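You operate a simulated robot arm through the tools that you are given. There is no shell and no other tool.

Carry out the task below with a simulated robot arm. There is one attempt and no reset: what you move stays moved.

JOB
Dust the bench with the looped brush, then hang it on the green hook.
Fine: lift the wiping pad up to the ledge first; put it back once the dust patch is gone. Set down upright: wiping pad. What is to be rubbed or washed off counts as gone when no trace of it is left.

It is judged by the outcome, as a careful person would: the job done as asked, and still so three seconds after it is handed in. It fails if anything else is knocked over, pushed out of place, dropped, spilled or broken.

ROBOT AND FRAMES
A 7-joint arm with a three-finger gripper, fixed in place. Base frame: the origin is on the floor under the middle of its stand, x ahead of it, y to its left, z up; the work surface is at about z = 500. Readings come in mm, rad, newtons and seconds.
It reaches about 1342 mm from its shoulder. Its first joint turns from -2.897 to 2.897 rad. Payload 2.69 kg.
The TCP is the grasp point between the finger pads, 30 mm short of the fingertips. In the tool frame z runs along the fingers and y along their closing line. The gripper opens to 128 mm; its body begins 117 mm behind the TCP.
Orientation is told as [roll, pitch, yaw] about the base's x, y, z axes, in that order, counted from this pose: with the fingers straight down and closing along the base's y, the tool's x points along the base's -x, its y along +y and its z along -z.

CONTROLS
- The arm moves only by the tool servo_tool. Its argument "plan" is one flat list of numbers, 6 for each row, row after row: the shift along the tool's x, y, z in units of 250 mm (1.0 is 250 mm), then the turn, a rotation vector about the tool's x, y, z in units of 60 degrees (1.0 is 60 degrees). In form: [dx, dy, dz, rx, ry, rz, dx, dy, dz, rx, ry, rz, ...]. A call has 1 to 20 rows; each row is the pose to reach, as a shift and turn from the pose commanded when the call began, along the tool's axes at that moment. "grip" is the opening, from 0 (shut) to 1 (fully open), set as the call begins (left out, the last holds). A call with a number of a shift or a turn outside -1 to 1 is refused whole. Each row takes 0.2 s and may step no farther than 50 mm and 0.15 rad from the row before; otherwise, or with a gripper value out of range, the whole call is refused. A pose out of reach is approached as far as the arm can. The call stops where the force on the tool passes 40 N (or 10 N more than at its start, if that is more) or the arm is blocked; 0.2 s more then pass. The fingers move at their own pace (about 127 mm/s each) and stop on an object; they squeeze with about 32 N. The grip force told is the motor's: it shows also when the fingers shut on nothing. Time passes only in rows, and 0.2 s behind the last, so rows that repeat a pose let the fingers close. It gives the time, the measured TCP pose, the force on the tool (base axes), the opening and the grip force at its end, in the units of the frame above (readings bear some noise), with the torque about the TCP (base axes, N m) and any sound that the robot's microphone picked up.
- Cameras (640 x 400 px; columns grow to the right, rows downward): "scene" is fixed at [51.5, 499.7, 1469.2]; the picture's right is [-0.23, -0.97, 0.00], its down [-0.58, 0.14, -0.80] and it looks along [0.78, -0.18, -0.60] (base axes); focal length 280 px, centre (320, 200). "wrist" rides on the gripper at [58, 54, -131] in the tool frame; the picture's right is [-0.68, 0.74, 0.00], its down [-0.62, -0.57, -0.55] and it looks along [-0.40, -0.37, 0.84] (tool axes); focal length 234 px, centre (320, 200). There is no depth. A picture from a camera that has moved, and an enlarged one, comes with that camera's place and axes in the base frame and with its lens.
- grab_frame(camera): a new picture of that camera. No time passes.
- raise_lower(by): moves the trunk up (or, below 0, down) by that many mm; the arm rides with it, the base frame stays. It gives what a move gives, with no picture.
- enlarge(camera, box): a new picture of the part [left, top, right, bottom] of that camera's present view, enlarged. No time passes.
- sign_off(): hands the job in; it is judged then, once.

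Places have to be worked out from the pictures, the camera data and where the tool is seen. Open the gripper and draw the arm clear of the work before you hand the job in, unless the task says otherwise.

The tools are called after "Call:" as name(argument=value, ...) on one line, values as JSON. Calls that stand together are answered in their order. servo_tool: Moves the arm, as the interface text tells. Its arguments: {"type":"object","properties":{"plan":{"type":"array"},"grip":{"type":"number"}},"required":["plan"]} The other tools are called the same way: raise_lower (by) moves the trunk up or down; grab_frame (camera) takes a picture; enlarge (camera, box) takes an enlarged picture of a part of a camera's view; sign_off () hands the job in.

At the start:

```text
time: 0.0
tcp_pos: [624.7, 269.0, 1277.6]
ee_rot: [0.001, 0.0, 0.0]
ft_force: [-0.1, 0.5, -0.1]
wrist_torque: [0.01, 0.01, 0.01]
grip_width: 128.0
gripper_force: 0.0
trunk travel left (down, up): [-150.0, 200.0]
```

scene: 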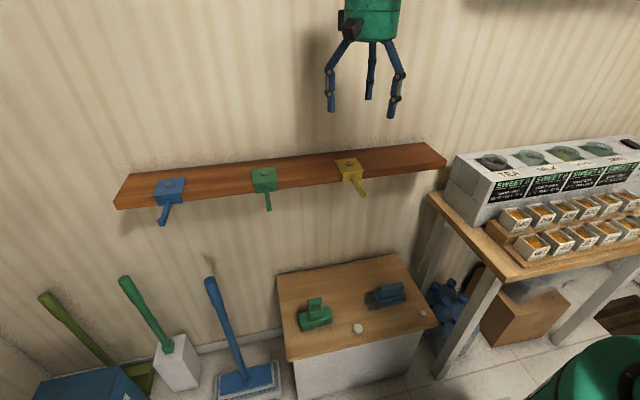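
wrist: 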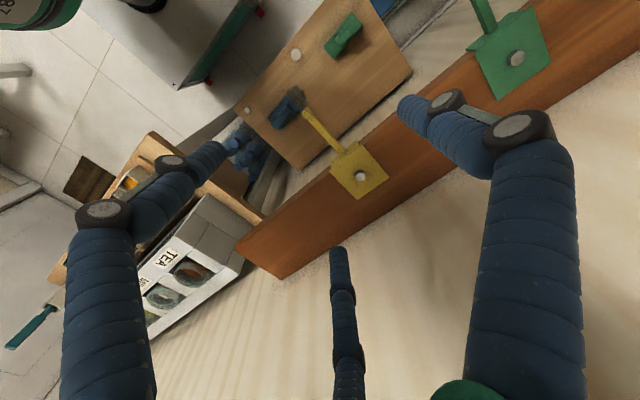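

The pictures show a rail with blue, green and yellow hooks, and a low bench with a green item and a blue item. I'll look closer at the bench and the hooks before moving.

Call:
enlarge(camera="scene", box=[260, 240, 460, 365])

Call:
enlarge(camera="scene", box=[100, 130, 460, 250])

Call:
enlarge(camera="wrist", box=[220, 0, 420, 180])

Call:
enlarge(camera="scene", box=[20, 250, 300, 400])

```text
3.20 times, centred on (360, 302) of scene
camera zoom: at [51.5, 499.7, 1469.2], right [-0.23, -0.97, 0.0], down [-0.58, 0.14, -0.8], along [0.78, -0.18, -0.6], focal length 896 px, centre (192, -128)
```

zoom: 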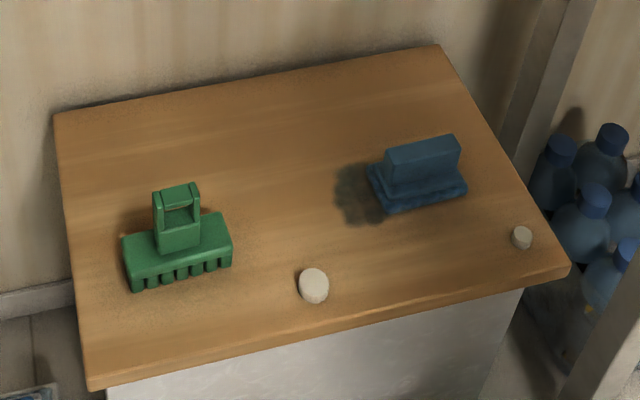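

```text
1.78 times, centred on (280, 190) of scene
camera zoom: at [51.5, 499.7, 1469.2], right [-0.23, -0.97, 0.0], down [-0.58, 0.14, -0.8], along [0.78, -0.18, -0.6], focal length 498 px, centre (391, 218)
```

zoom: 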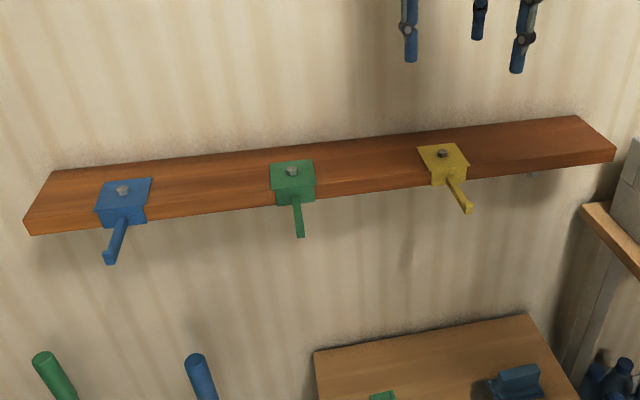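

```text
2.22 times, centred on (320, 90) of wrist
camera zoom: at [565.9, 322.9, 1409.5], right [0.68, 0.74, 0.0], down [0.62, -0.57, 0.55], along [0.4, -0.37, -0.84], focal length 520 px, centre (320, 444)
```

zoom: 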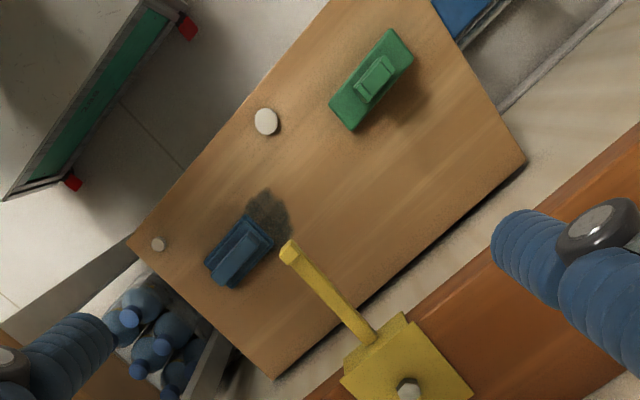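

```text
2.29 times, centred on (160, 325) of scene
camera zoom: at [51.5, 499.7, 1469.2], right [-0.23, -0.97, 0.0], down [-0.58, 0.14, -0.8], along [0.78, -0.18, -0.6], focal length 640 px, centre (686, -86)
```

zoom: 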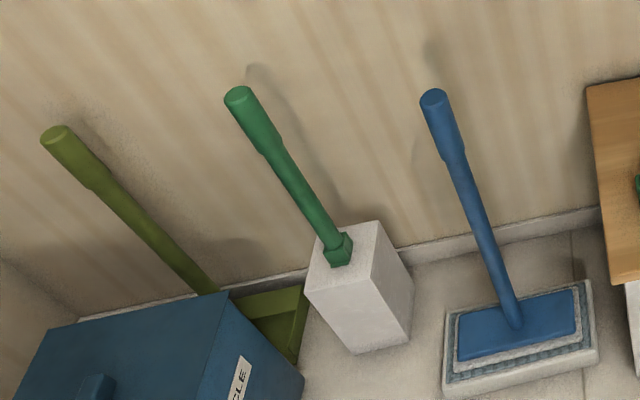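

The triangulation from both cameras puts the bench top near z=500, the blue pad near (622, 87), the green looped brush near (621, 389), and a ledge at z≈1020, x≈780–890. Green hook is near y≈505. I shift the arm left at height to see the green hook and ledge more clearly.

Call:
servo_tool(plan=[0, 0.2, 0, 0, 0, 0, 0, 0.4, 0, 0, 0, 0, 0, 0.6, 0, 0, 0, 0, 0.2, 0.7, 0, 0, 0, 0, 0.3, 0.7, 0, 0, 0, 0])

Call:
grab_frame(camera="wrist")

Call:
grab_frame(camera="scene")

```text
refused: row 4 steps farther than a row can; nothing moved
```

```text
taken
camera wrist: at [565.9, 322.9, 1409.5], right [0.68, 0.74, 0.0], down [0.62, -0.57, 0.55], along [0.4, -0.37, -0.84], focal length 234 px, centre (320, 200)
```

wrist: 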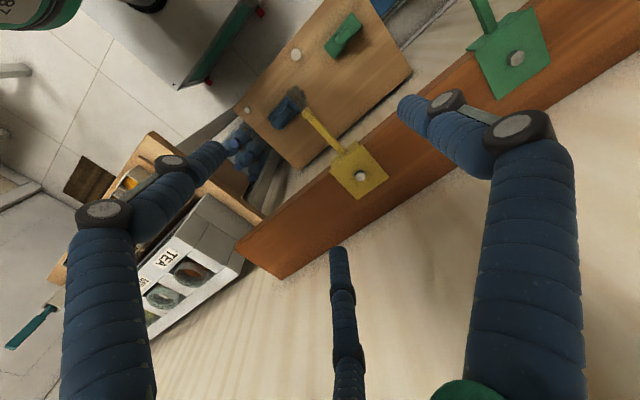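

```text
taken
```

scene: 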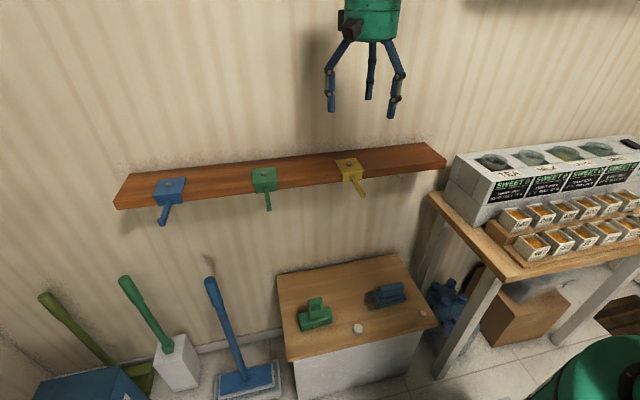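

The call was refused for one over-long step; I redo the shift left and slightly back with steps within 50 mm.

Call:
servo_tool(plan=[0, 0.18, 0, 0, 0, 0, 0, 0.36, 0, 0, 0, 0, 0.1, 0.5, 0, 0, 0, 0, 0.2, 0.64, 0, 0, 0, 0, 0.35, 0.7, 0, 0, 0, 0, 0.5, 0.7, 0, 0, 0, 0])

Call:
grab_frame(camera="wrist")

Call:
grab_frame(camera="scene")

```text
time: 1.4
tcp_pos: [500.1, 444.5, 1276.3]
ee_rot: [0.0, -0.002, -0.001]
ft_force: [-0.4, 0.2, -0.5]
wrist_torque: [0.04, 0.0, 0.03]
grip_width: 128.1
gripper_force: 0.1
trunk travel left (down, up): [-150.0, 200.0]
```

```text
taken
camera wrist: at [441.0, 498.1, 1407.5], right [0.68, 0.74, 0.0], down [0.62, -0.57, 0.55], along [0.4, -0.37, -0.84], focal length 234 px, centre (320, 200)
```

wrist: 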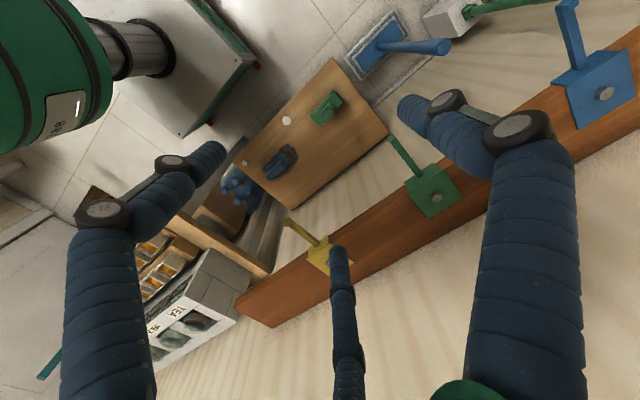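

```text
taken
```

scene: 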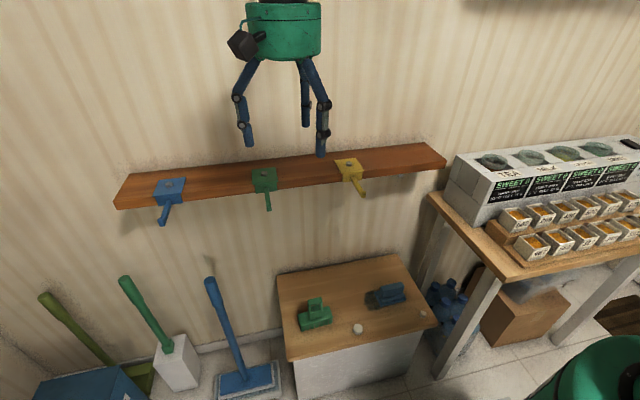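

Call:
enlarge(camera="wrist", box=[360, 100, 500, 230])

Call:
enlarge(camera="wrist", box=[220, 50, 400, 170])

Call:
enlarge(camera="wrist", box=[230, 180, 430, 330])

Call:
enlarge(camera="scene", box=[225, 150, 325, 220])

```text
3.08 times, centred on (430, 165) of wrist
camera zoom: at [441.0, 498.1, 1407.5], right [0.68, 0.74, 0.0], down [0.62, -0.57, 0.55], along [0.4, -0.37, -0.84], focal length 720 px, centre (-18, 308)
```

zoom: 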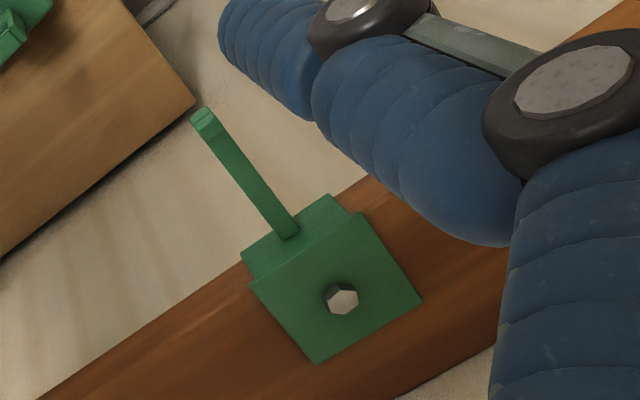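

```text
3.33 times, centred on (310, 110) of wrist
camera zoom: at [441.0, 498.1, 1407.5], right [0.68, 0.74, 0.0], down [0.62, -0.57, 0.55], along [0.4, -0.37, -0.84], focal length 781 px, centre (353, 500)
```

zoom: 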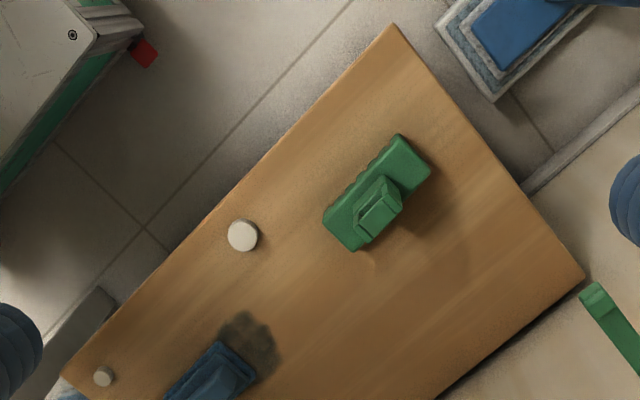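

```text
2.67 times, centred on (330, 255) of wrist
camera zoom: at [441.0, 498.1, 1407.5], right [0.68, 0.74, 0.0], down [0.62, -0.57, 0.55], along [0.4, -0.37, -0.84], focal length 624 px, centre (293, 53)
```

zoom: 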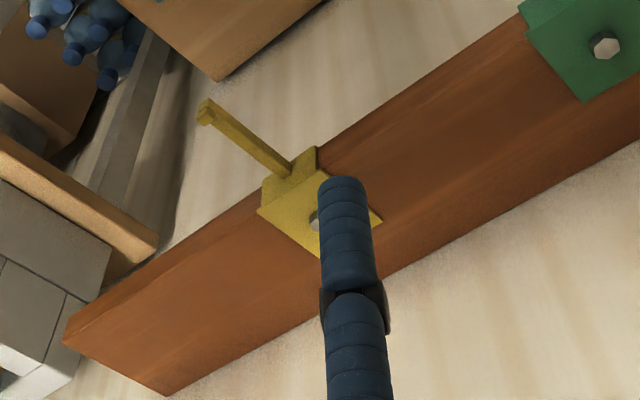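

```text
5.71 times, centred on (275, 185) of scene
camera zoom: at [51.5, 499.7, 1469.2], right [-0.23, -0.97, 0.0], down [-0.58, 0.14, -0.8], along [0.78, -0.18, -0.6], focal length 1600 px, centre (577, 286)
```

zoom: 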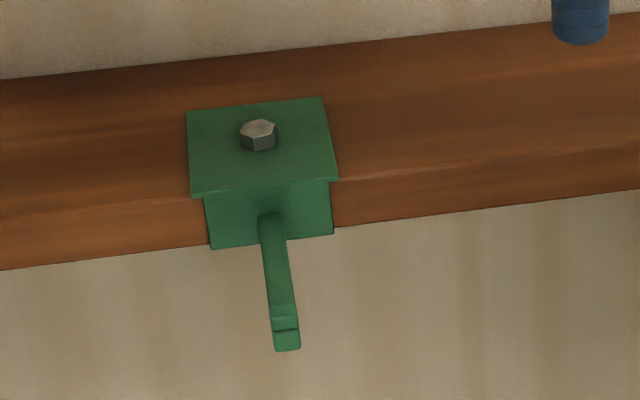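

The ledge top works out at z≈1046, x 709–842, and the green hook's plate is centred at y≈498 with its peg pointing toward −x with an upturned tip. I close the fingers in free air to learn how they move.

Call:
servo_tool(plan=[0, 0, 0, 0, 0, 0, 0, 0, 0, 0, 0, 0, 0, 0, 0, 0, 0, 0], grip=0.3)

Call:
grab_frame(camera="wrist")

Call:
enlarge(camera="scene", box=[200, 0, 360, 180])

```text
time: 2.2
tcp_pos: [500.1, 445.9, 1273.9]
ee_rot: [0.0, 0.0, 0.0]
ft_force: [0.8, 0.4, 1.6]
wrist_torque: [0.02, 0.0, -0.03]
grip_width: 38.2
gripper_force: 0.0
trunk travel left (down, up): [-150.0, 200.0]
```

```text
taken
camera wrist: at [441.5, 498.1, 1406.9], right [0.68, 0.74, 0.0], down [0.62, -0.57, 0.55], along [0.4, -0.37, -0.84], focal length 234 px, centre (320, 200)
```

wrist: 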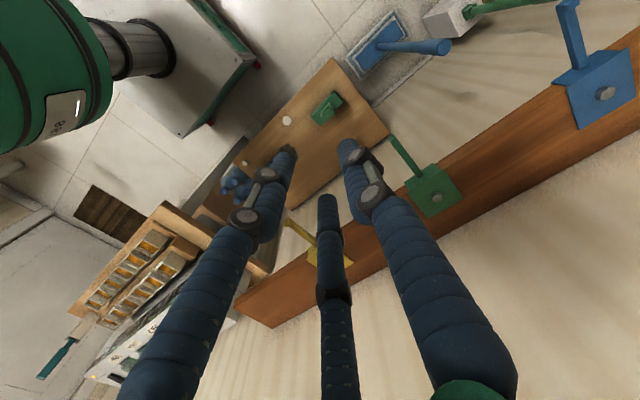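

```text
2.22 times, centred on (280, 90) of scene
camera zoom: at [51.5, 499.7, 1469.2], right [-0.23, -0.97, 0.0], down [-0.58, 0.14, -0.8], along [0.78, -0.18, -0.6], focal length 622 px, centre (409, 444)
```

zoom: 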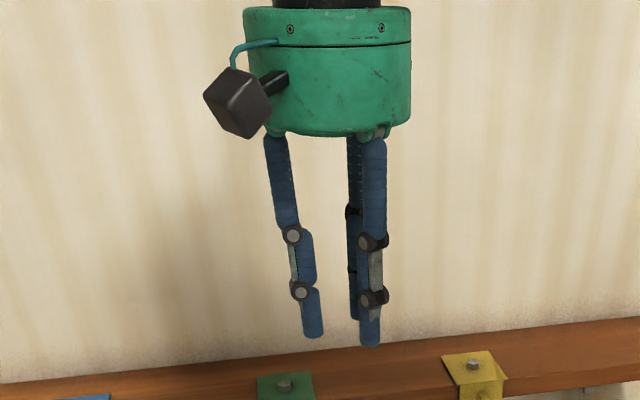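

The fingers are three radial jaws (single finger at tool +y, the other two 120° apart), each about 18 mm thick. I descend in front of the bench, clear of the pegs, to view the brush and pad closely.

Call:
servo_tool(plan=[0, -0.04, 0.19, 0, 0, 0, 0, -0.08, 0.38, 0, 0, 0, 0, -0.12, 0.57, 0, 0, 0, 0, -0.16, 0.76, 0, 0, 0, 0, -0.2, 0.95, 0, 0, 0], grip=1.0)

Call:
servo_tool(plan=[0, -0.04, 0.19, 0, 0, 0, 0, -0.08, 0.38, 0, 0, 0, 0, -0.12, 0.57, 0, 0, 0, 0, -0.16, 0.76, 0, 0, 0, 0, -0.2, 0.95, 0, 0, 0])

Call:
grab_frame(camera="wrist")

Call:
grab_frame(camera="scene")

```text
time: 3.4
tcp_pos: [500.9, 392.5, 1039.9]
ee_rot: [0.0, 0.0, -0.001]
ft_force: [0.0, 0.0, 0.0]
wrist_torque: [-0.04, -0.01, -0.02]
grip_width: 127.8
gripper_force: 0.1
trunk travel left (down, up): [-150.0, 200.0]
```

```text
time: 4.6
tcp_pos: [500.6, 342.9, 804.6]
ee_rot: [-0.001, -0.002, 0.0]
ft_force: [0.3, 0.6, 0.9]
wrist_torque: [-0.03, -0.05, 0.0]
grip_width: 127.7
gripper_force: 0.1
trunk travel left (down, up): [-150.0, 200.0]
```

```text
taken
camera wrist: at [441.7, 396.3, 936.6], right [0.68, 0.74, 0.0], down [0.61, -0.57, 0.55], along [0.41, -0.37, -0.84], focal length 234 px, centre (320, 200)
```

wrist: 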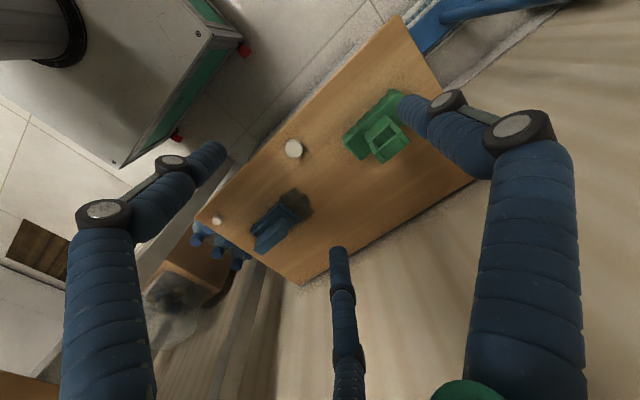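

```text
taken
```

scene: 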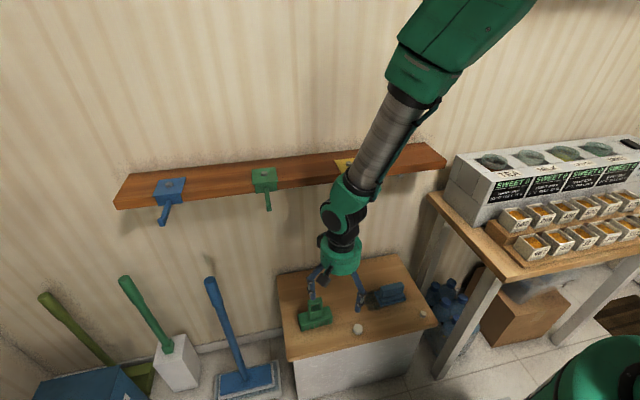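

Call:
enlarge(camera="wrist", box=[320, 70, 440, 170])

Call:
enlarge(camera="wrist", box=[210, 170, 330, 270])

Call:
enlarge(camera="scene", box=[285, 280, 345, 340])

Call:
enlarge(camera="scene", box=[350, 270, 420, 320])

```text
4.00 times, centred on (380, 120) of wrist
camera zoom: at [441.7, 396.3, 936.6], right [0.68, 0.74, 0.0], down [0.61, -0.57, 0.55], along [0.41, -0.37, -0.84], focal length 937 px, centre (80, 520)
```

zoom: 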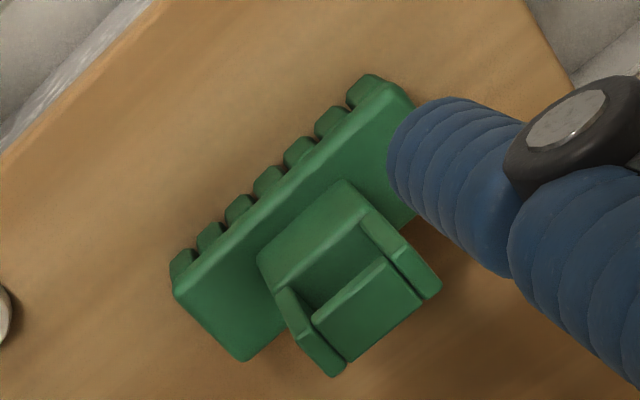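

```text
4.00 times, centred on (270, 220) of wrist
camera zoom: at [441.7, 396.3, 936.6], right [0.68, 0.74, 0.0], down [0.61, -0.57, 0.55], along [0.41, -0.37, -0.84], focal length 937 px, centre (520, 120)
```

zoom: 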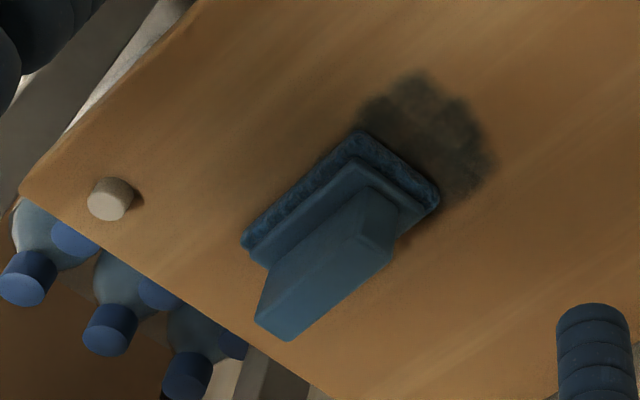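

```text
6.67 times, centred on (315, 310) of scene
camera zoom: at [51.5, 499.7, 1469.2], right [-0.23, -0.97, 0.0], down [-0.58, 0.14, -0.8], along [0.78, -0.18, -0.6], focal length 1866 px, centre (353, -533)
```

zoom: 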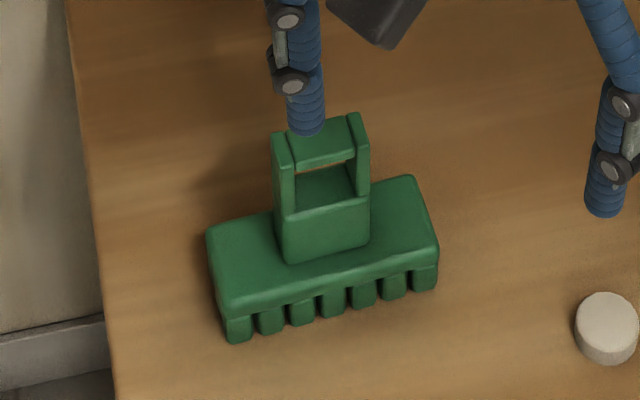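

```text
8.00 times, centred on (385, 295) of scene
camera zoom: at [51.5, 499.7, 1469.2], right [-0.23, -0.97, 0.0], down [-0.58, 0.14, -0.8], along [0.78, -0.18, -0.6], focal length 2239 px, centre (-200, -560)
```

zoom: 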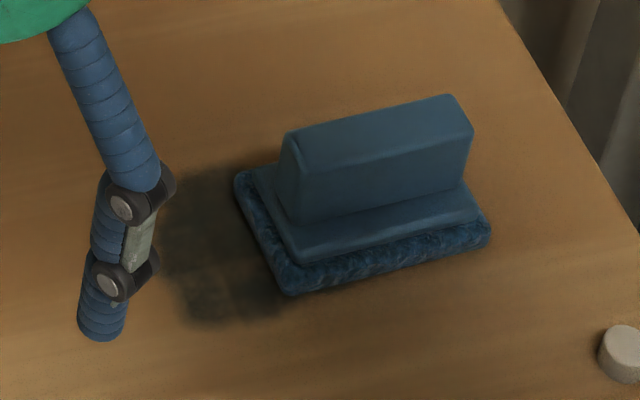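

The pad has a bar handle along y (x≈614–636, y≈38–124, top z≈565), and the brush body is about 116×50 mm with a loop up to z≈622, its hole facing along x. I move above the pad with the gripper yawed about 90° so the jaws can pinch the bar across x.

Call:
servo_tool(plan=[-0.065, -0.125, 0.03, 0, 0, -0.125, -0.13, -0.25, 0.06, 0, 0, -0.25, -0.195, -0.375, 0.09, 0, 0, -0.375, -0.26, -0.5, 0.12, 0, 0, -0.5, -0.325, -0.625, 0.15, 0, 0, -0.625, -0.39, -0.75, 0.18, 0, 0, -0.75, -0.455, -0.875, 0.21, 0, 0, -0.875, -0.52, -1.0, 0.24, 0, 0, -1.0], grip=1.0)

Call:
servo_tool(plan=[0, 0, 0, 0, 0, -0.133, 0, 0, 0, 0, 0, -0.266, 0, 0, 0, 0, 0, -0.4, 0, 0, 0, 0, 0, -0.533])

Call:
grab_frame(camera="wrist")

Call:
grab_frame(camera="scene")

```text
time: 6.4
tcp_pos: [630.0, 95.7, 742.8]
ee_rot: [0.001, 0.001, 1.048]
ft_force: [-0.2, -0.1, 1.1]
wrist_torque: [-0.05, 0.0, 0.01]
grip_width: 127.9
gripper_force: 0.1
trunk travel left (down, up): [-150.0, 200.0]
```

```text
time: 7.4
tcp_pos: [630.0, 95.4, 742.3]
ee_rot: [0.001, 0.0, 1.608]
ft_force: [0.5, -0.4, -1.2]
wrist_torque: [0.01, 0.01, -0.01]
grip_width: 127.9
gripper_force: 0.0
trunk travel left (down, up): [-150.0, 200.0]
```

```text
taken
camera wrist: at [577.9, 34.1, 874.4], right [-0.76, 0.65, 0.0], down [0.54, 0.64, 0.55], along [0.36, 0.42, -0.84], focal length 234 px, centre (320, 200)
```

wrist: 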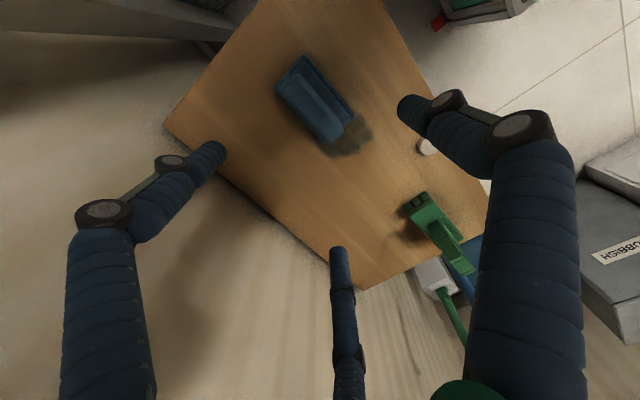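

```text
taken
```

scene: 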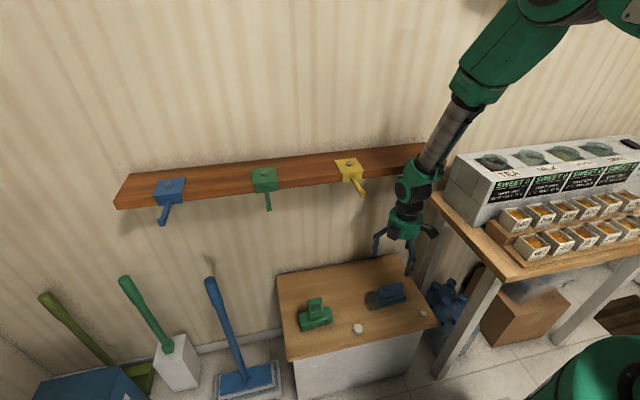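

The yaw is now 1.608 rad with the TCP above the pad. I zoom in to refine the pad and patch locations from this new viewpoint.

Call:
enlarge(camera="wrist", box=[250, 40, 390, 170])

Call:
enlarge(camera="wrist", box=[380, 160, 500, 290])

Call:
enlarge(camera="scene", box=[330, 180, 470, 330])

```text
3.08 times, centred on (320, 105) of wrist
camera zoom: at [577.9, 34.1, 874.4], right [-0.76, 0.65, 0.0], down [0.54, 0.64, 0.55], along [0.36, 0.42, -0.84], focal length 720 px, centre (320, 492)
```

zoom: 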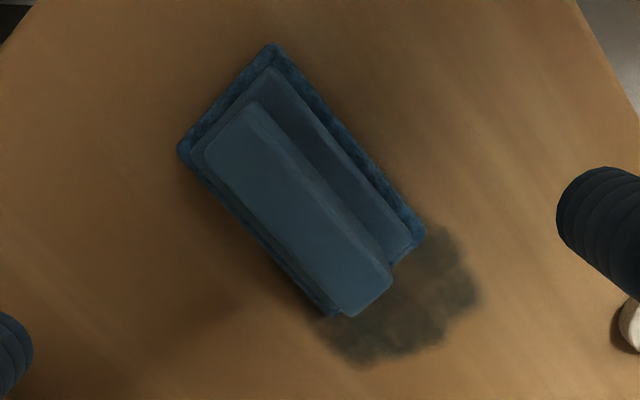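

```text
3.08 times, centred on (440, 225) of wrist
camera zoom: at [577.9, 34.1, 874.4], right [-0.76, 0.65, 0.0], down [0.54, 0.64, 0.55], along [0.36, 0.42, -0.84], focal length 720 px, centre (-49, 123)
```

zoom: 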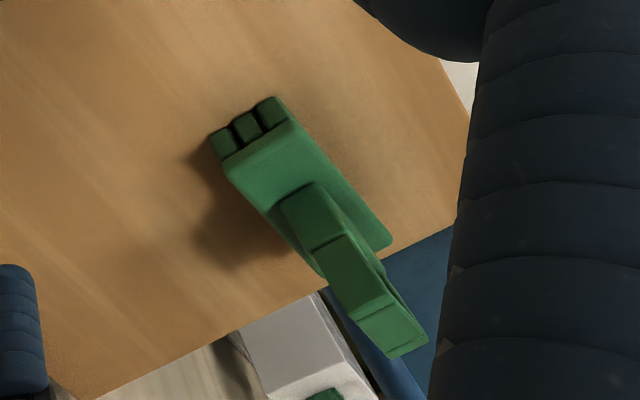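

```text
2.67 times, centred on (400, 255) of scene
camera zoom: at [51.5, 499.7, 1469.2], right [-0.23, -0.97, 0.0], down [-0.58, 0.14, -0.8], along [0.78, -0.18, -0.6], focal length 746 px, centre (107, 53)
```

zoom: 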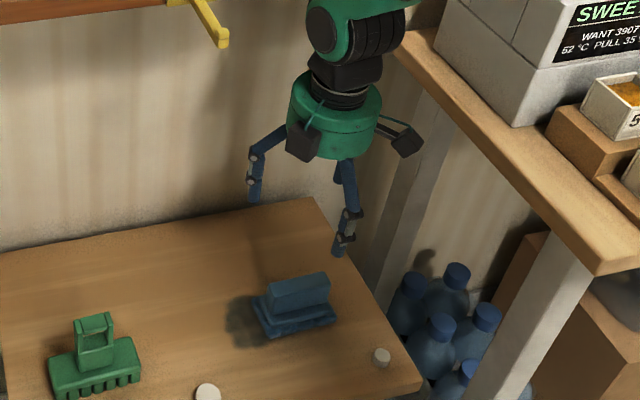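

From this view the bar is x 614–638, y 36–125 with essentially zero yaw, centre (626, 80). I straighten the yaw to 90°, centre over it and descend to just above the bar.

Call:
servo_tool(plan=[0.062, -0.0097, 0, 0, 0, 0.035, 0.062, -0.0097, 0.19, 0, 0, 0.035, 0.062, -0.0097, 0.38, 0, 0, 0.035, 0.062, -0.0097, 0.53, 0, 0, 0.035], grip=1.0)

Call:
grab_frame(camera="wrist")

Call:
enlarge(camera="scene", box=[330, 210, 450, 330])

```text
time: 8.4
tcp_pos: [633.3, 79.3, 611.8]
ee_rot: [-0.002, 0.0, 1.57]
ft_force: [1.3, 0.3, 1.3]
wrist_torque: [-0.01, 0.02, 0.02]
grip_width: 127.7
gripper_force: 0.1
trunk travel left (down, up): [-150.0, 200.0]
```

```text
taken
camera wrist: at [578.8, 20.0, 742.8], right [-0.74, 0.68, 0.0], down [0.57, 0.61, 0.55], along [0.37, 0.4, -0.84], focal length 234 px, centre (320, 200)
```

wrist: 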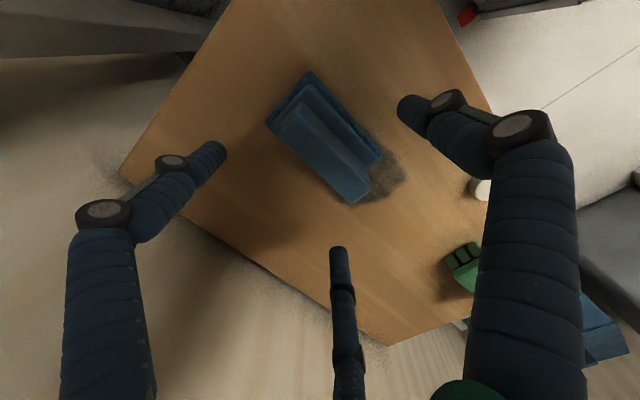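

```text
3.33 times, centred on (390, 270) of scene
camera zoom: at [51.5, 499.7, 1469.2], right [-0.23, -0.97, 0.0], down [-0.58, 0.14, -0.8], along [0.78, -0.18, -0.6], focal length 933 px, centre (87, -33)
```

zoom: 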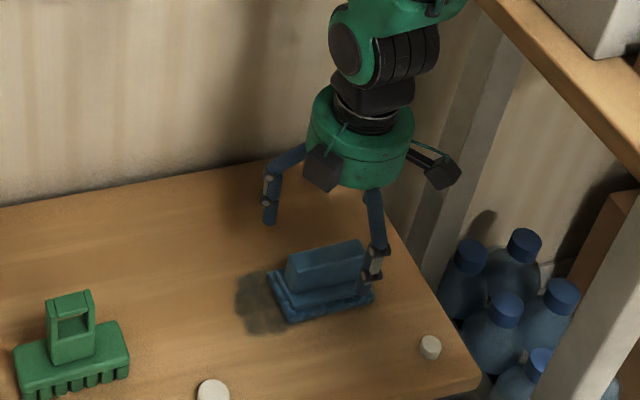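

I check the finger positions relative to the pad before going lower by zooming in.

Call:
enlarge(camera="scene", box=[370, 230, 430, 310])

Call:
enlarge(camera="wrist", box=[250, 60, 430, 220])

```text
5.00 times, centred on (400, 270) of scene
camera zoom: at [51.5, 499.7, 1469.2], right [-0.23, -0.97, 0.0], down [-0.58, 0.14, -0.8], along [0.78, -0.18, -0.6], focal length 1400 px, centre (-80, -150)
```

zoom: 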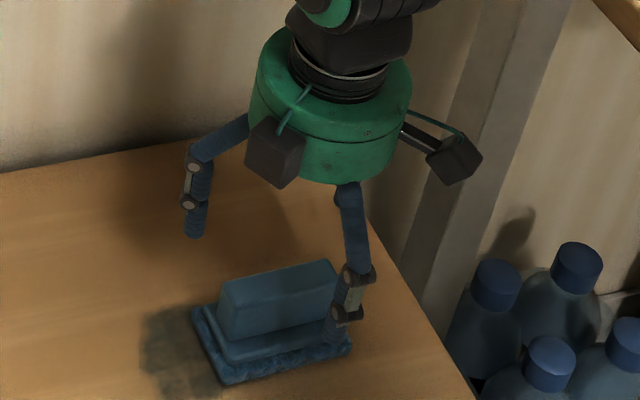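

```text
2.50 times, centred on (340, 140) of wrist
camera zoom: at [578.8, 20.0, 742.8], right [-0.74, 0.68, 0.0], down [0.57, 0.61, 0.55], along [0.37, 0.4, -0.84], focal length 585 px, centre (270, 350)
```

zoom: 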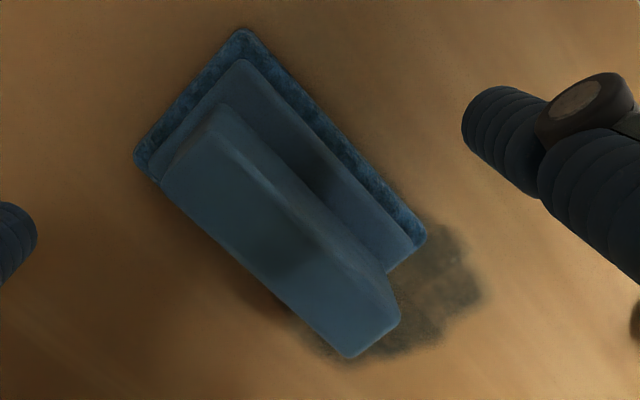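

The bar's centre is confirmed at (626.7, 81) and fingertip 1 is clear in front of it. I descend so the tips are about 9 mm above the pad's base, then close.

Call:
servo_tool(plan=[0, 0, 0.1, 0, 0, 0, 0, 0, 0.205, 0, 0, 0], grip=1.0)

Call:
servo_tool(plan=[0, 0, 0, 0, 0, 0, 0, 0, 0, 0, 0, 0, 0, 0, 0, 0, 0, 0, 0, 0, 0, 0, 0, 0, 0, 0, 0, 0, 0, 0], grip=0.0)

Call:
grab_frame(camera="wrist")

Call:
enlarge(camera="scene", box=[340, 220, 440, 320])

```text
time: 9.0
tcp_pos: [632.9, 80.8, 559.4]
ee_rot: [-0.003, -0.001, 1.569]
ft_force: [-0.7, 0.0, 0.2]
wrist_torque: [-0.02, 0.0, 0.01]
grip_width: 127.9
gripper_force: 0.0
trunk travel left (down, up): [-150.0, 200.0]
```

```text
time: 10.2
tcp_pos: [632.9, 80.6, 560.4]
ee_rot: [-0.001, -0.001, 1.569]
ft_force: [-0.6, 0.3, 1.9]
wrist_torque: [0.02, 0.13, 0.02]
grip_width: 38.3
gripper_force: 32.2
trunk travel left (down, up): [-150.0, 200.0]
```

```text
taken
camera wrist: at [578.2, 21.5, 690.8], right [-0.74, 0.68, 0.0], down [0.57, 0.61, 0.55], along [0.37, 0.4, -0.84], focal length 234 px, centre (320, 200)
```

wrist: 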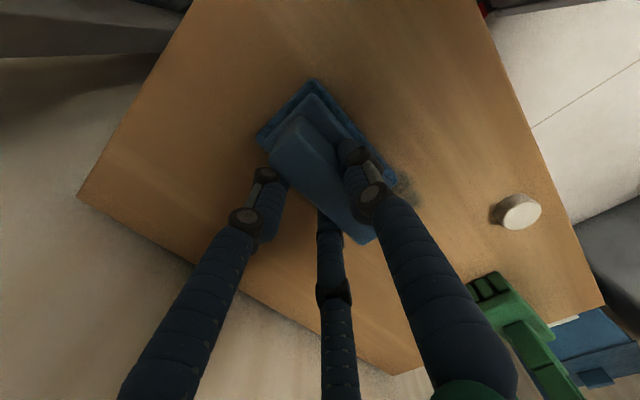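

```text
4.00 times, centred on (390, 270) of scene
camera zoom: at [51.5, 499.7, 1469.2], right [-0.23, -0.97, 0.0], down [-0.58, 0.14, -0.8], along [0.78, -0.18, -0.6], focal length 1120 px, centre (40, -80)
```

zoom: 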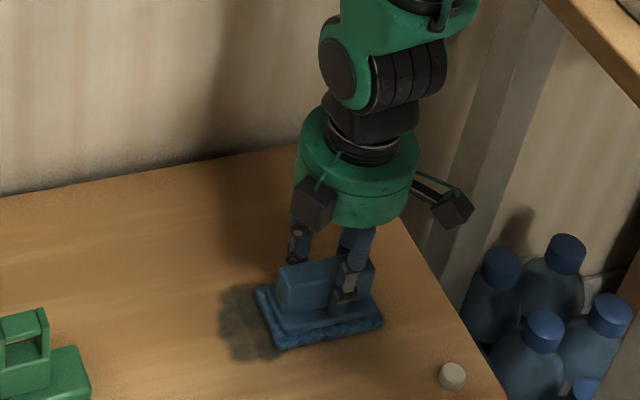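

The pad is held at 38 mm (32 N). I lift it straight up, drawing slightly back from the ledge.

Call:
servo_tool(plan=[0, 0, -0.08, 0, 0, 0, 0, 0, -0.2, 0, 0, 0, 0, 0.04, -0.38, 0, 0, 0, 0, 0.08, -0.56, 0, 0, 0, 0, 0.08, -0.75, 0, 0, 0, 0, 0.08, -0.94, 0, 0, 0], grip=0.0)

Call:
grab_frame(camera="scene")

Call:
grab_frame(camera="wrist")

```text
time: 11.6
tcp_pos: [613.6, 84.1, 793.7]
ee_rot: [0.0, -0.002, 1.568]
ft_force: [-0.6, -0.5, -1.2]
wrist_torque: [0.02, -0.02, 0.02]
grip_width: 38.2
gripper_force: 31.7
trunk travel left (down, up): [-150.0, 200.0]
```

```text
taken
```

scene: 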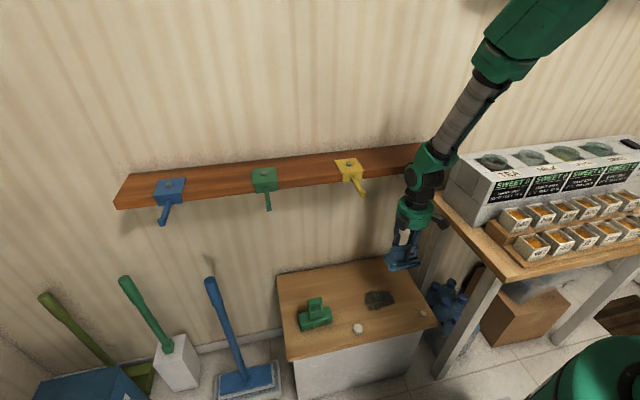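

```text
taken
camera wrist: at [559.0, 24.5, 926.7], right [-0.74, 0.68, 0.0], down [0.57, 0.61, 0.55], along [0.37, 0.4, -0.84], focal length 234 px, centre (320, 200)
```

wrist: 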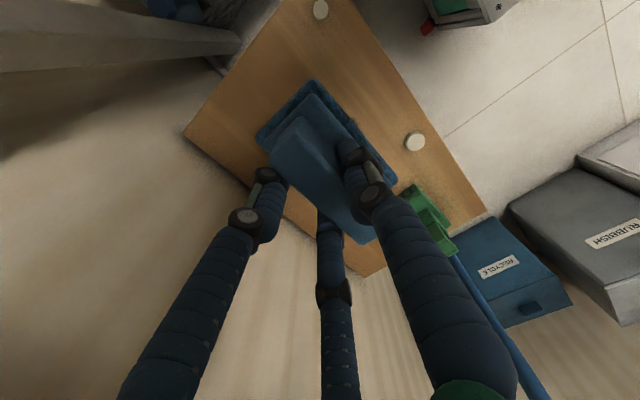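

The pad is in the hand and the full patch is now exposed. I take a closer look at the patch for its extents, then keep lifting toward the ledge height.

Call:
enlarge(camera="scene", box=[330, 270, 450, 345])

Call:
servo_tool(plan=[0, 0, -0.19, 0, 0, 0, 0, 0, -0.38, 0, 0, 0, 0, 0.0, -0.57, 0, 0, 0, 0, 0.0, -0.76, 0, 0, 0, 0, 0.0, -0.95, 0, 0, 0], grip=0.0)

Call:
servo_tool(plan=[0, 0, -0.19, 0, 0, 0, 0, 0, -0.38, 0, 0, 0, 0, 0.0, -0.5, 0, 0, 0], grip=0.0)

Call:
grab_frame(camera="scene")

Call:
grab_frame(camera="wrist")

```text
5.33 times, centred on (390, 308) of scene
camera zoom: at [51.5, 499.7, 1469.2], right [-0.23, -0.97, 0.0], down [-0.58, 0.14, -0.8], along [0.78, -0.18, -0.6], focal length 1493 px, centre (-53, -373)
```

zoom: 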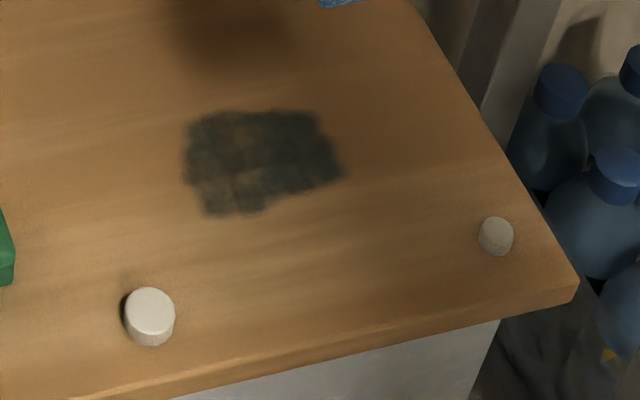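

```text
time: 12.8
tcp_pos: [610.0, 82.3, 1032.6]
ee_rot: [0.004, 0.001, 1.568]
ft_force: [0.5, 1.0, -1.4]
wrist_torque: [-0.01, 0.0, 0.0]
grip_width: 38.2
gripper_force: 32.4
trunk travel left (down, up): [-150.0, 200.0]
```

```text
time: 13.6
tcp_pos: [609.5, 79.9, 1157.8]
ee_rot: [0.0, 0.002, 1.569]
ft_force: [-0.2, 0.3, -0.4]
wrist_torque: [-0.02, -0.06, 0.01]
grip_width: 38.1
gripper_force: 32.1
trunk travel left (down, up): [-150.0, 200.0]
```

```text
taken
```

scene: 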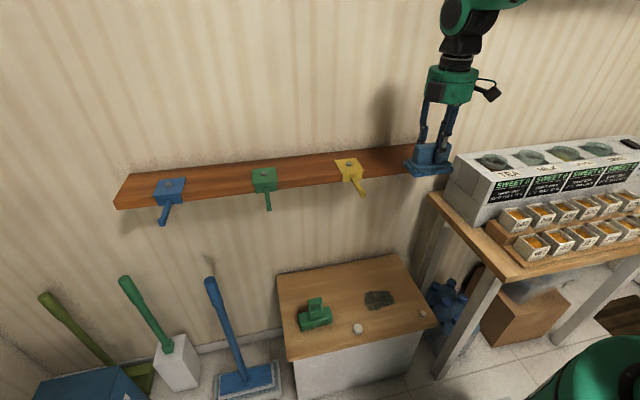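

```text
taken
camera wrist: at [554.9, 20.7, 1288.6], right [-0.74, 0.68, 0.0], down [0.57, 0.61, 0.55], along [0.37, 0.4, -0.84], focal length 234 px, centre (320, 200)
```

wrist: 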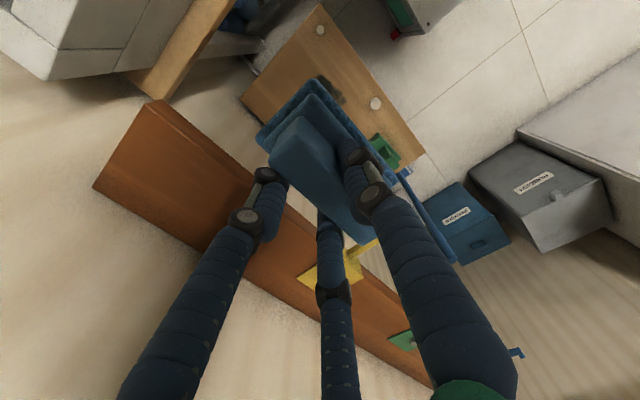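

The patch spans roughly x 590–668, y 72–185 on the bench. The pad now hangs above ledge height, so I move it forward over the clear right-hand stretch of the ledge (y≈80).

Call:
servo_tool(plan=[0, -0.146, 0, 0, 0, 0, 0, -0.292, 0, 0, 0, 0, 0, -0.438, 0, 0, 0, 0, 0, -0.582, 0, 0, 0, 0, 0, -0.582, 0.06, 0, 0, 0, 0, -0.582, 0.12, 0, 0, 0], grip=0.0)

Call:
grab_frame(camera="wrist")

Call:
enlarge(camera="scene", box=[360, 60, 500, 200])

```text
time: 15.0
tcp_pos: [758.0, 79.3, 1128.9]
ee_rot: [0.002, 0.0, 1.569]
ft_force: [-0.4, -0.3, -0.6]
wrist_torque: [-0.01, -0.03, -0.02]
grip_width: 37.8
gripper_force: 32.0
trunk travel left (down, up): [-150.0, 200.0]
```

```text
taken
camera wrist: at [701.9, 20.6, 1260.4], right [-0.74, 0.68, 0.0], down [0.57, 0.61, 0.55], along [0.37, 0.4, -0.84], focal length 234 px, centre (320, 200)
```

wrist: 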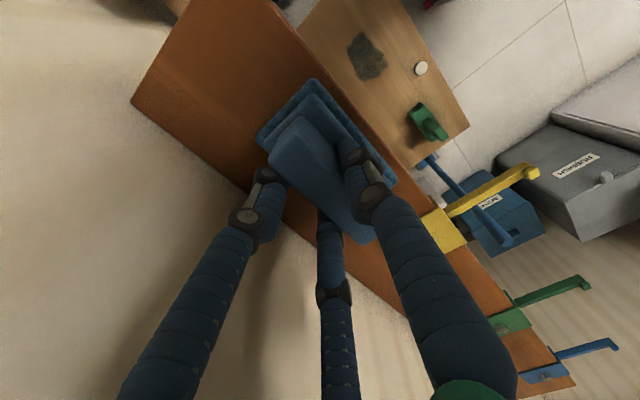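

```text
2.86 times, centred on (430, 130) of scene
camera zoom: at [51.5, 499.7, 1469.2], right [-0.23, -0.97, 0.0], down [-0.58, 0.14, -0.8], along [0.78, -0.18, -0.6], focal length 800 px, centre (6, 400)
```

zoom: 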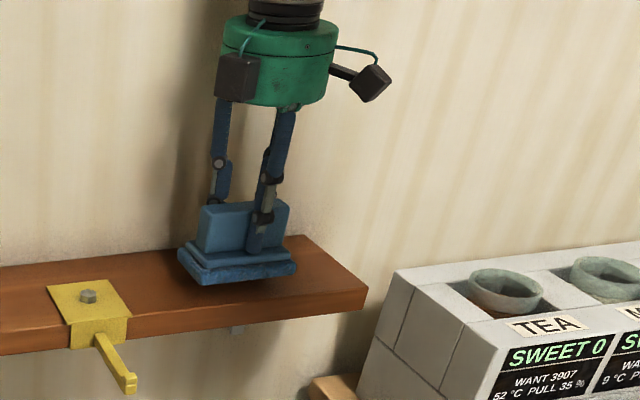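

The pad hangs over the ledge with its base about 20 mm above the top. I lower it gradually.

Call:
servo_tool(plan=[0, 0, 0.02, 0, 0, 0, 0, 0, 0.04, 0, 0, 0, 0, 0, 0.056, 0, 0, 0, 0, 0, 0.068, 0, 0, 0], grip=0.0)

Call:
enlarge(camera="scene", box=[390, 110, 460, 190])

```text
time: 16.0
tcp_pos: [758.7, 78.7, 1110.1]
ee_rot: [-0.001, 0.001, 1.567]
ft_force: [0.3, -0.4, -0.4]
wrist_torque: [0.0, -0.03, -0.03]
grip_width: 38.0
gripper_force: 31.5
trunk travel left (down, up): [-150.0, 200.0]
```

```text
5.00 times, centred on (425, 150) of scene
camera zoom: at [51.5, 499.7, 1469.2], right [-0.23, -0.97, 0.0], down [-0.58, 0.14, -0.8], along [0.78, -0.18, -0.6], focal length 1400 px, centre (-205, 450)
```

zoom: 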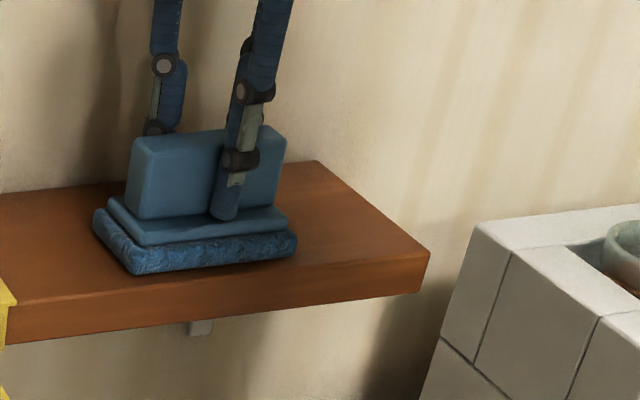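

No contact yet and the base is just above the wood; I keep lowering in 2 mm steps, watching the force.

Call:
servo_tool(plan=[0, 0, 0.008, 0, 0, 0, 0, 0, 0.016, 0, 0, 0], grip=0.0)

Call:
servo_tool(plan=[0, 0, 0.006, 0, 0, 0, 0, 0, 0.008, 0, 0, 0], grip=0.0)

Call:
enlarge(camera="scene", box=[390, 110, 460, 190])

```text
time: 16.6
tcp_pos: [759.4, 77.7, 1108.0]
ee_rot: [-0.001, 0.0, 1.569]
ft_force: [-5.1, -3.1, 16.0]
wrist_torque: [-0.15, 0.67, 0.09]
grip_width: 37.8
gripper_force: 32.2
trunk travel left (down, up): [-150.0, 200.0]
```

```text
time: 17.2
tcp_pos: [761.1, 79.3, 1109.5]
ee_rot: [-0.009, 0.0, 1.57]
ft_force: [2.2, 1.5, 8.2]
wrist_torque: [0.1, 0.11, 0.02]
grip_width: 38.1
gripper_force: 32.4
trunk travel left (down, up): [-150.0, 200.0]
stopped in row 2: the force on the tool passed its limit at 41 N (the readings are from after the stop); the commanded pose is now the measured one
```

```text
5.00 times, centred on (425, 150) of scene
camera zoom: at [51.5, 499.7, 1469.2], right [-0.23, -0.97, 0.0], down [-0.58, 0.14, -0.8], along [0.78, -0.18, -0.6], focal length 1400 px, centre (-205, 450)
```

zoom: 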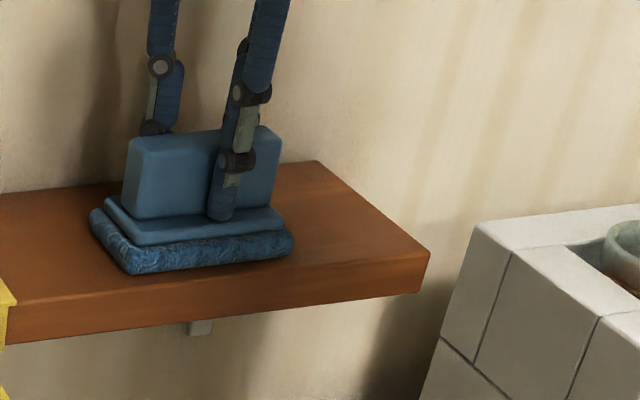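

The pad rests on the ledge (contact at TCP z≈1108, so ledge top ≈1048). I open the fingers and let them settle.

Call:
servo_tool(plan=[0, 0, 0, 0, 0, 0, 0, 0, 0, 0, 0, 0, 0, 0, 0, 0, 0, 0, 0, 0, 0, 0, 0, 0], grip=0.75)

Call:
enlarge(camera="scene", box=[370, 60, 490, 200])

Call:
grab_frame(camera="wrist")

```text
time: 18.2
tcp_pos: [761.5, 78.2, 1106.9]
ee_rot: [-0.004, 0.001, 1.569]
ft_force: [-0.2, 0.2, 0.3]
wrist_torque: [-0.02, 0.0, 0.0]
grip_width: 96.0
gripper_force: 0.0
trunk travel left (down, up): [-150.0, 200.0]
```

```text
2.86 times, centred on (430, 130) of scene
camera zoom: at [51.5, 499.7, 1469.2], right [-0.23, -0.97, 0.0], down [-0.58, 0.14, -0.8], along [0.78, -0.18, -0.6], focal length 800 px, centre (6, 400)
```

zoom: 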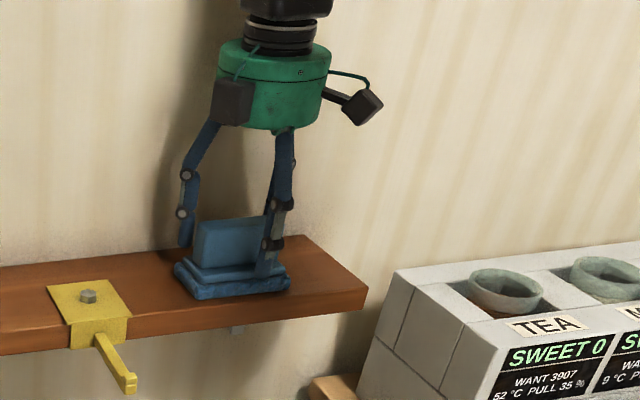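

```text
taken
camera wrist: at [705.4, 19.9, 1238.4], right [-0.74, 0.68, 0.0], down [0.56, 0.61, 0.55], along [0.38, 0.4, -0.83], focal length 234 px, centre (320, 200)
```

wrist: 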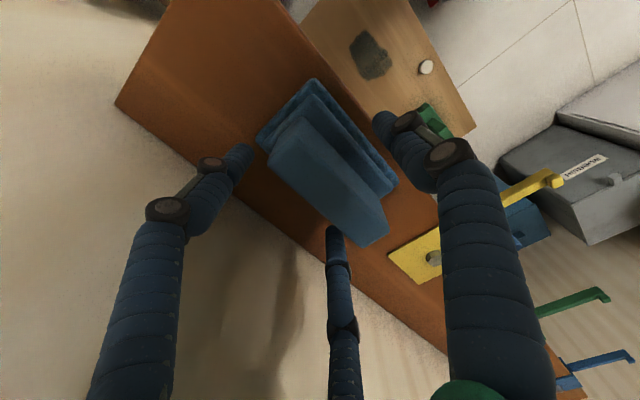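

The pad stands free and flat on the ledge. I raise the gripper clear of it, then draw back from the wall.

Call:
servo_tool(plan=[0, 0, -0.1, 0, 0, 0, 0, 0, -0.25, 0, 0, 0, 0, 0, -0.42, 0, 0, 0, 0, 0, -0.6, 0, 0, 0, 0, 0.18, -0.6, 0, 0, 0, 0, 0.36, -0.6, 0, 0, 0, 0, 0.54, -0.6, 0, 0, 0, 0, 0.72, -0.6, 0, 0, 0, 0, 0.84, -0.6, 0, 0, 0], grip=0.75)

Call:
servo_tool(plan=[-0.18, 0, 0, 0, 0, 0, -0.36, 0, 0, 0, 0, 0, -0.54, 0, 0.05, 0, 0, 0, -0.72, 0, 0.15, 0, 0, 0, -0.9, 0, 0.22, 0, 0, 0, -1.0, 0, 0.32, 0, 0, 0], grip=0.75)

Call:
grab_frame(camera="wrist")

Call:
grab_frame(camera="scene")

```text
time: 20.2
tcp_pos: [548.5, 76.4, 1257.2]
ee_rot: [-0.005, 0.001, 1.568]
ft_force: [0.7, -0.1, 1.0]
wrist_torque: [0.02, -0.02, 0.01]
grip_width: 96.0
gripper_force: 0.0
trunk travel left (down, up): [-150.0, 200.0]
```

```text
refused: row 4 steps farther than a row can; nothing moved
```

```text
taken
camera wrist: at [493.1, 18.0, 1387.5], right [-0.74, 0.68, 0.0], down [0.56, 0.61, 0.55], along [0.38, 0.4, -0.83], focal length 234 px, centre (320, 200)
```

wrist: 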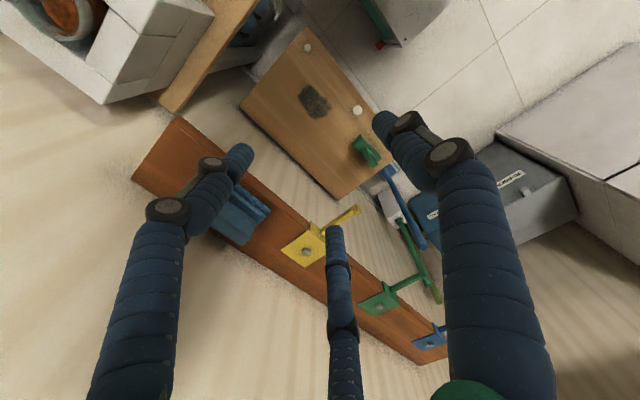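

```text
taken
```

scene: 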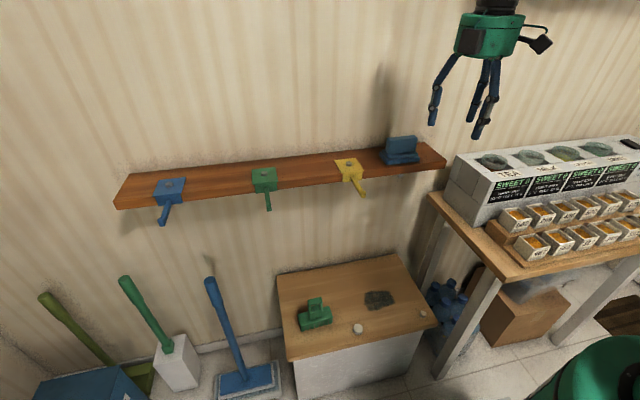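

The pad sits upright on the ledge. I move left in shorter steps to a viewpoint facing the green hook.

Call:
servo_tool(plan=[-0.18, 0, 0, 0, 0, 0, -0.36, 0, 0, 0, 0, 0, -0.54, 0, 0, 0, 0, 0, -0.72, 0, 0, 0, 0, 0, -0.88, 0, 0.06, 0, 0, 0, -1.0, 0, 0.18, 0, 0, 0], grip=1.0)

Call:
servo_tool(plan=[-0.1, 0, 0.1, 0, 0, 0, -0.2, 0, 0.2, 0, 0, 0], grip=1.0)

Call:
grab_frame(camera="wrist")

```text
time: 21.6
tcp_pos: [550.2, 332.8, 1212.8]
ee_rot: [-0.005, 0.001, 1.569]
ft_force: [0.2, -0.6, 0.7]
wrist_torque: [-0.02, 0.0, 0.02]
grip_width: 127.7
gripper_force: 0.1
trunk travel left (down, up): [-150.0, 200.0]
```

```text
time: 22.2
tcp_pos: [552.9, 378.8, 1162.8]
ee_rot: [-0.006, 0.0, 1.57]
ft_force: [-0.9, 0.8, 0.5]
wrist_torque: [-0.01, 0.03, 0.02]
grip_width: 127.8
gripper_force: 0.0
trunk travel left (down, up): [-150.0, 200.0]
```

```text
taken
camera wrist: at [497.6, 320.8, 1293.6], right [-0.73, 0.68, 0.0], down [0.56, 0.61, 0.55], along [0.38, 0.4, -0.83], focal length 234 px, centre (320, 200)
```

wrist: 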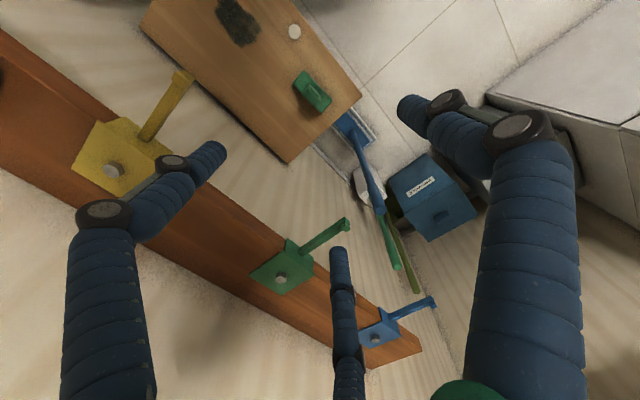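

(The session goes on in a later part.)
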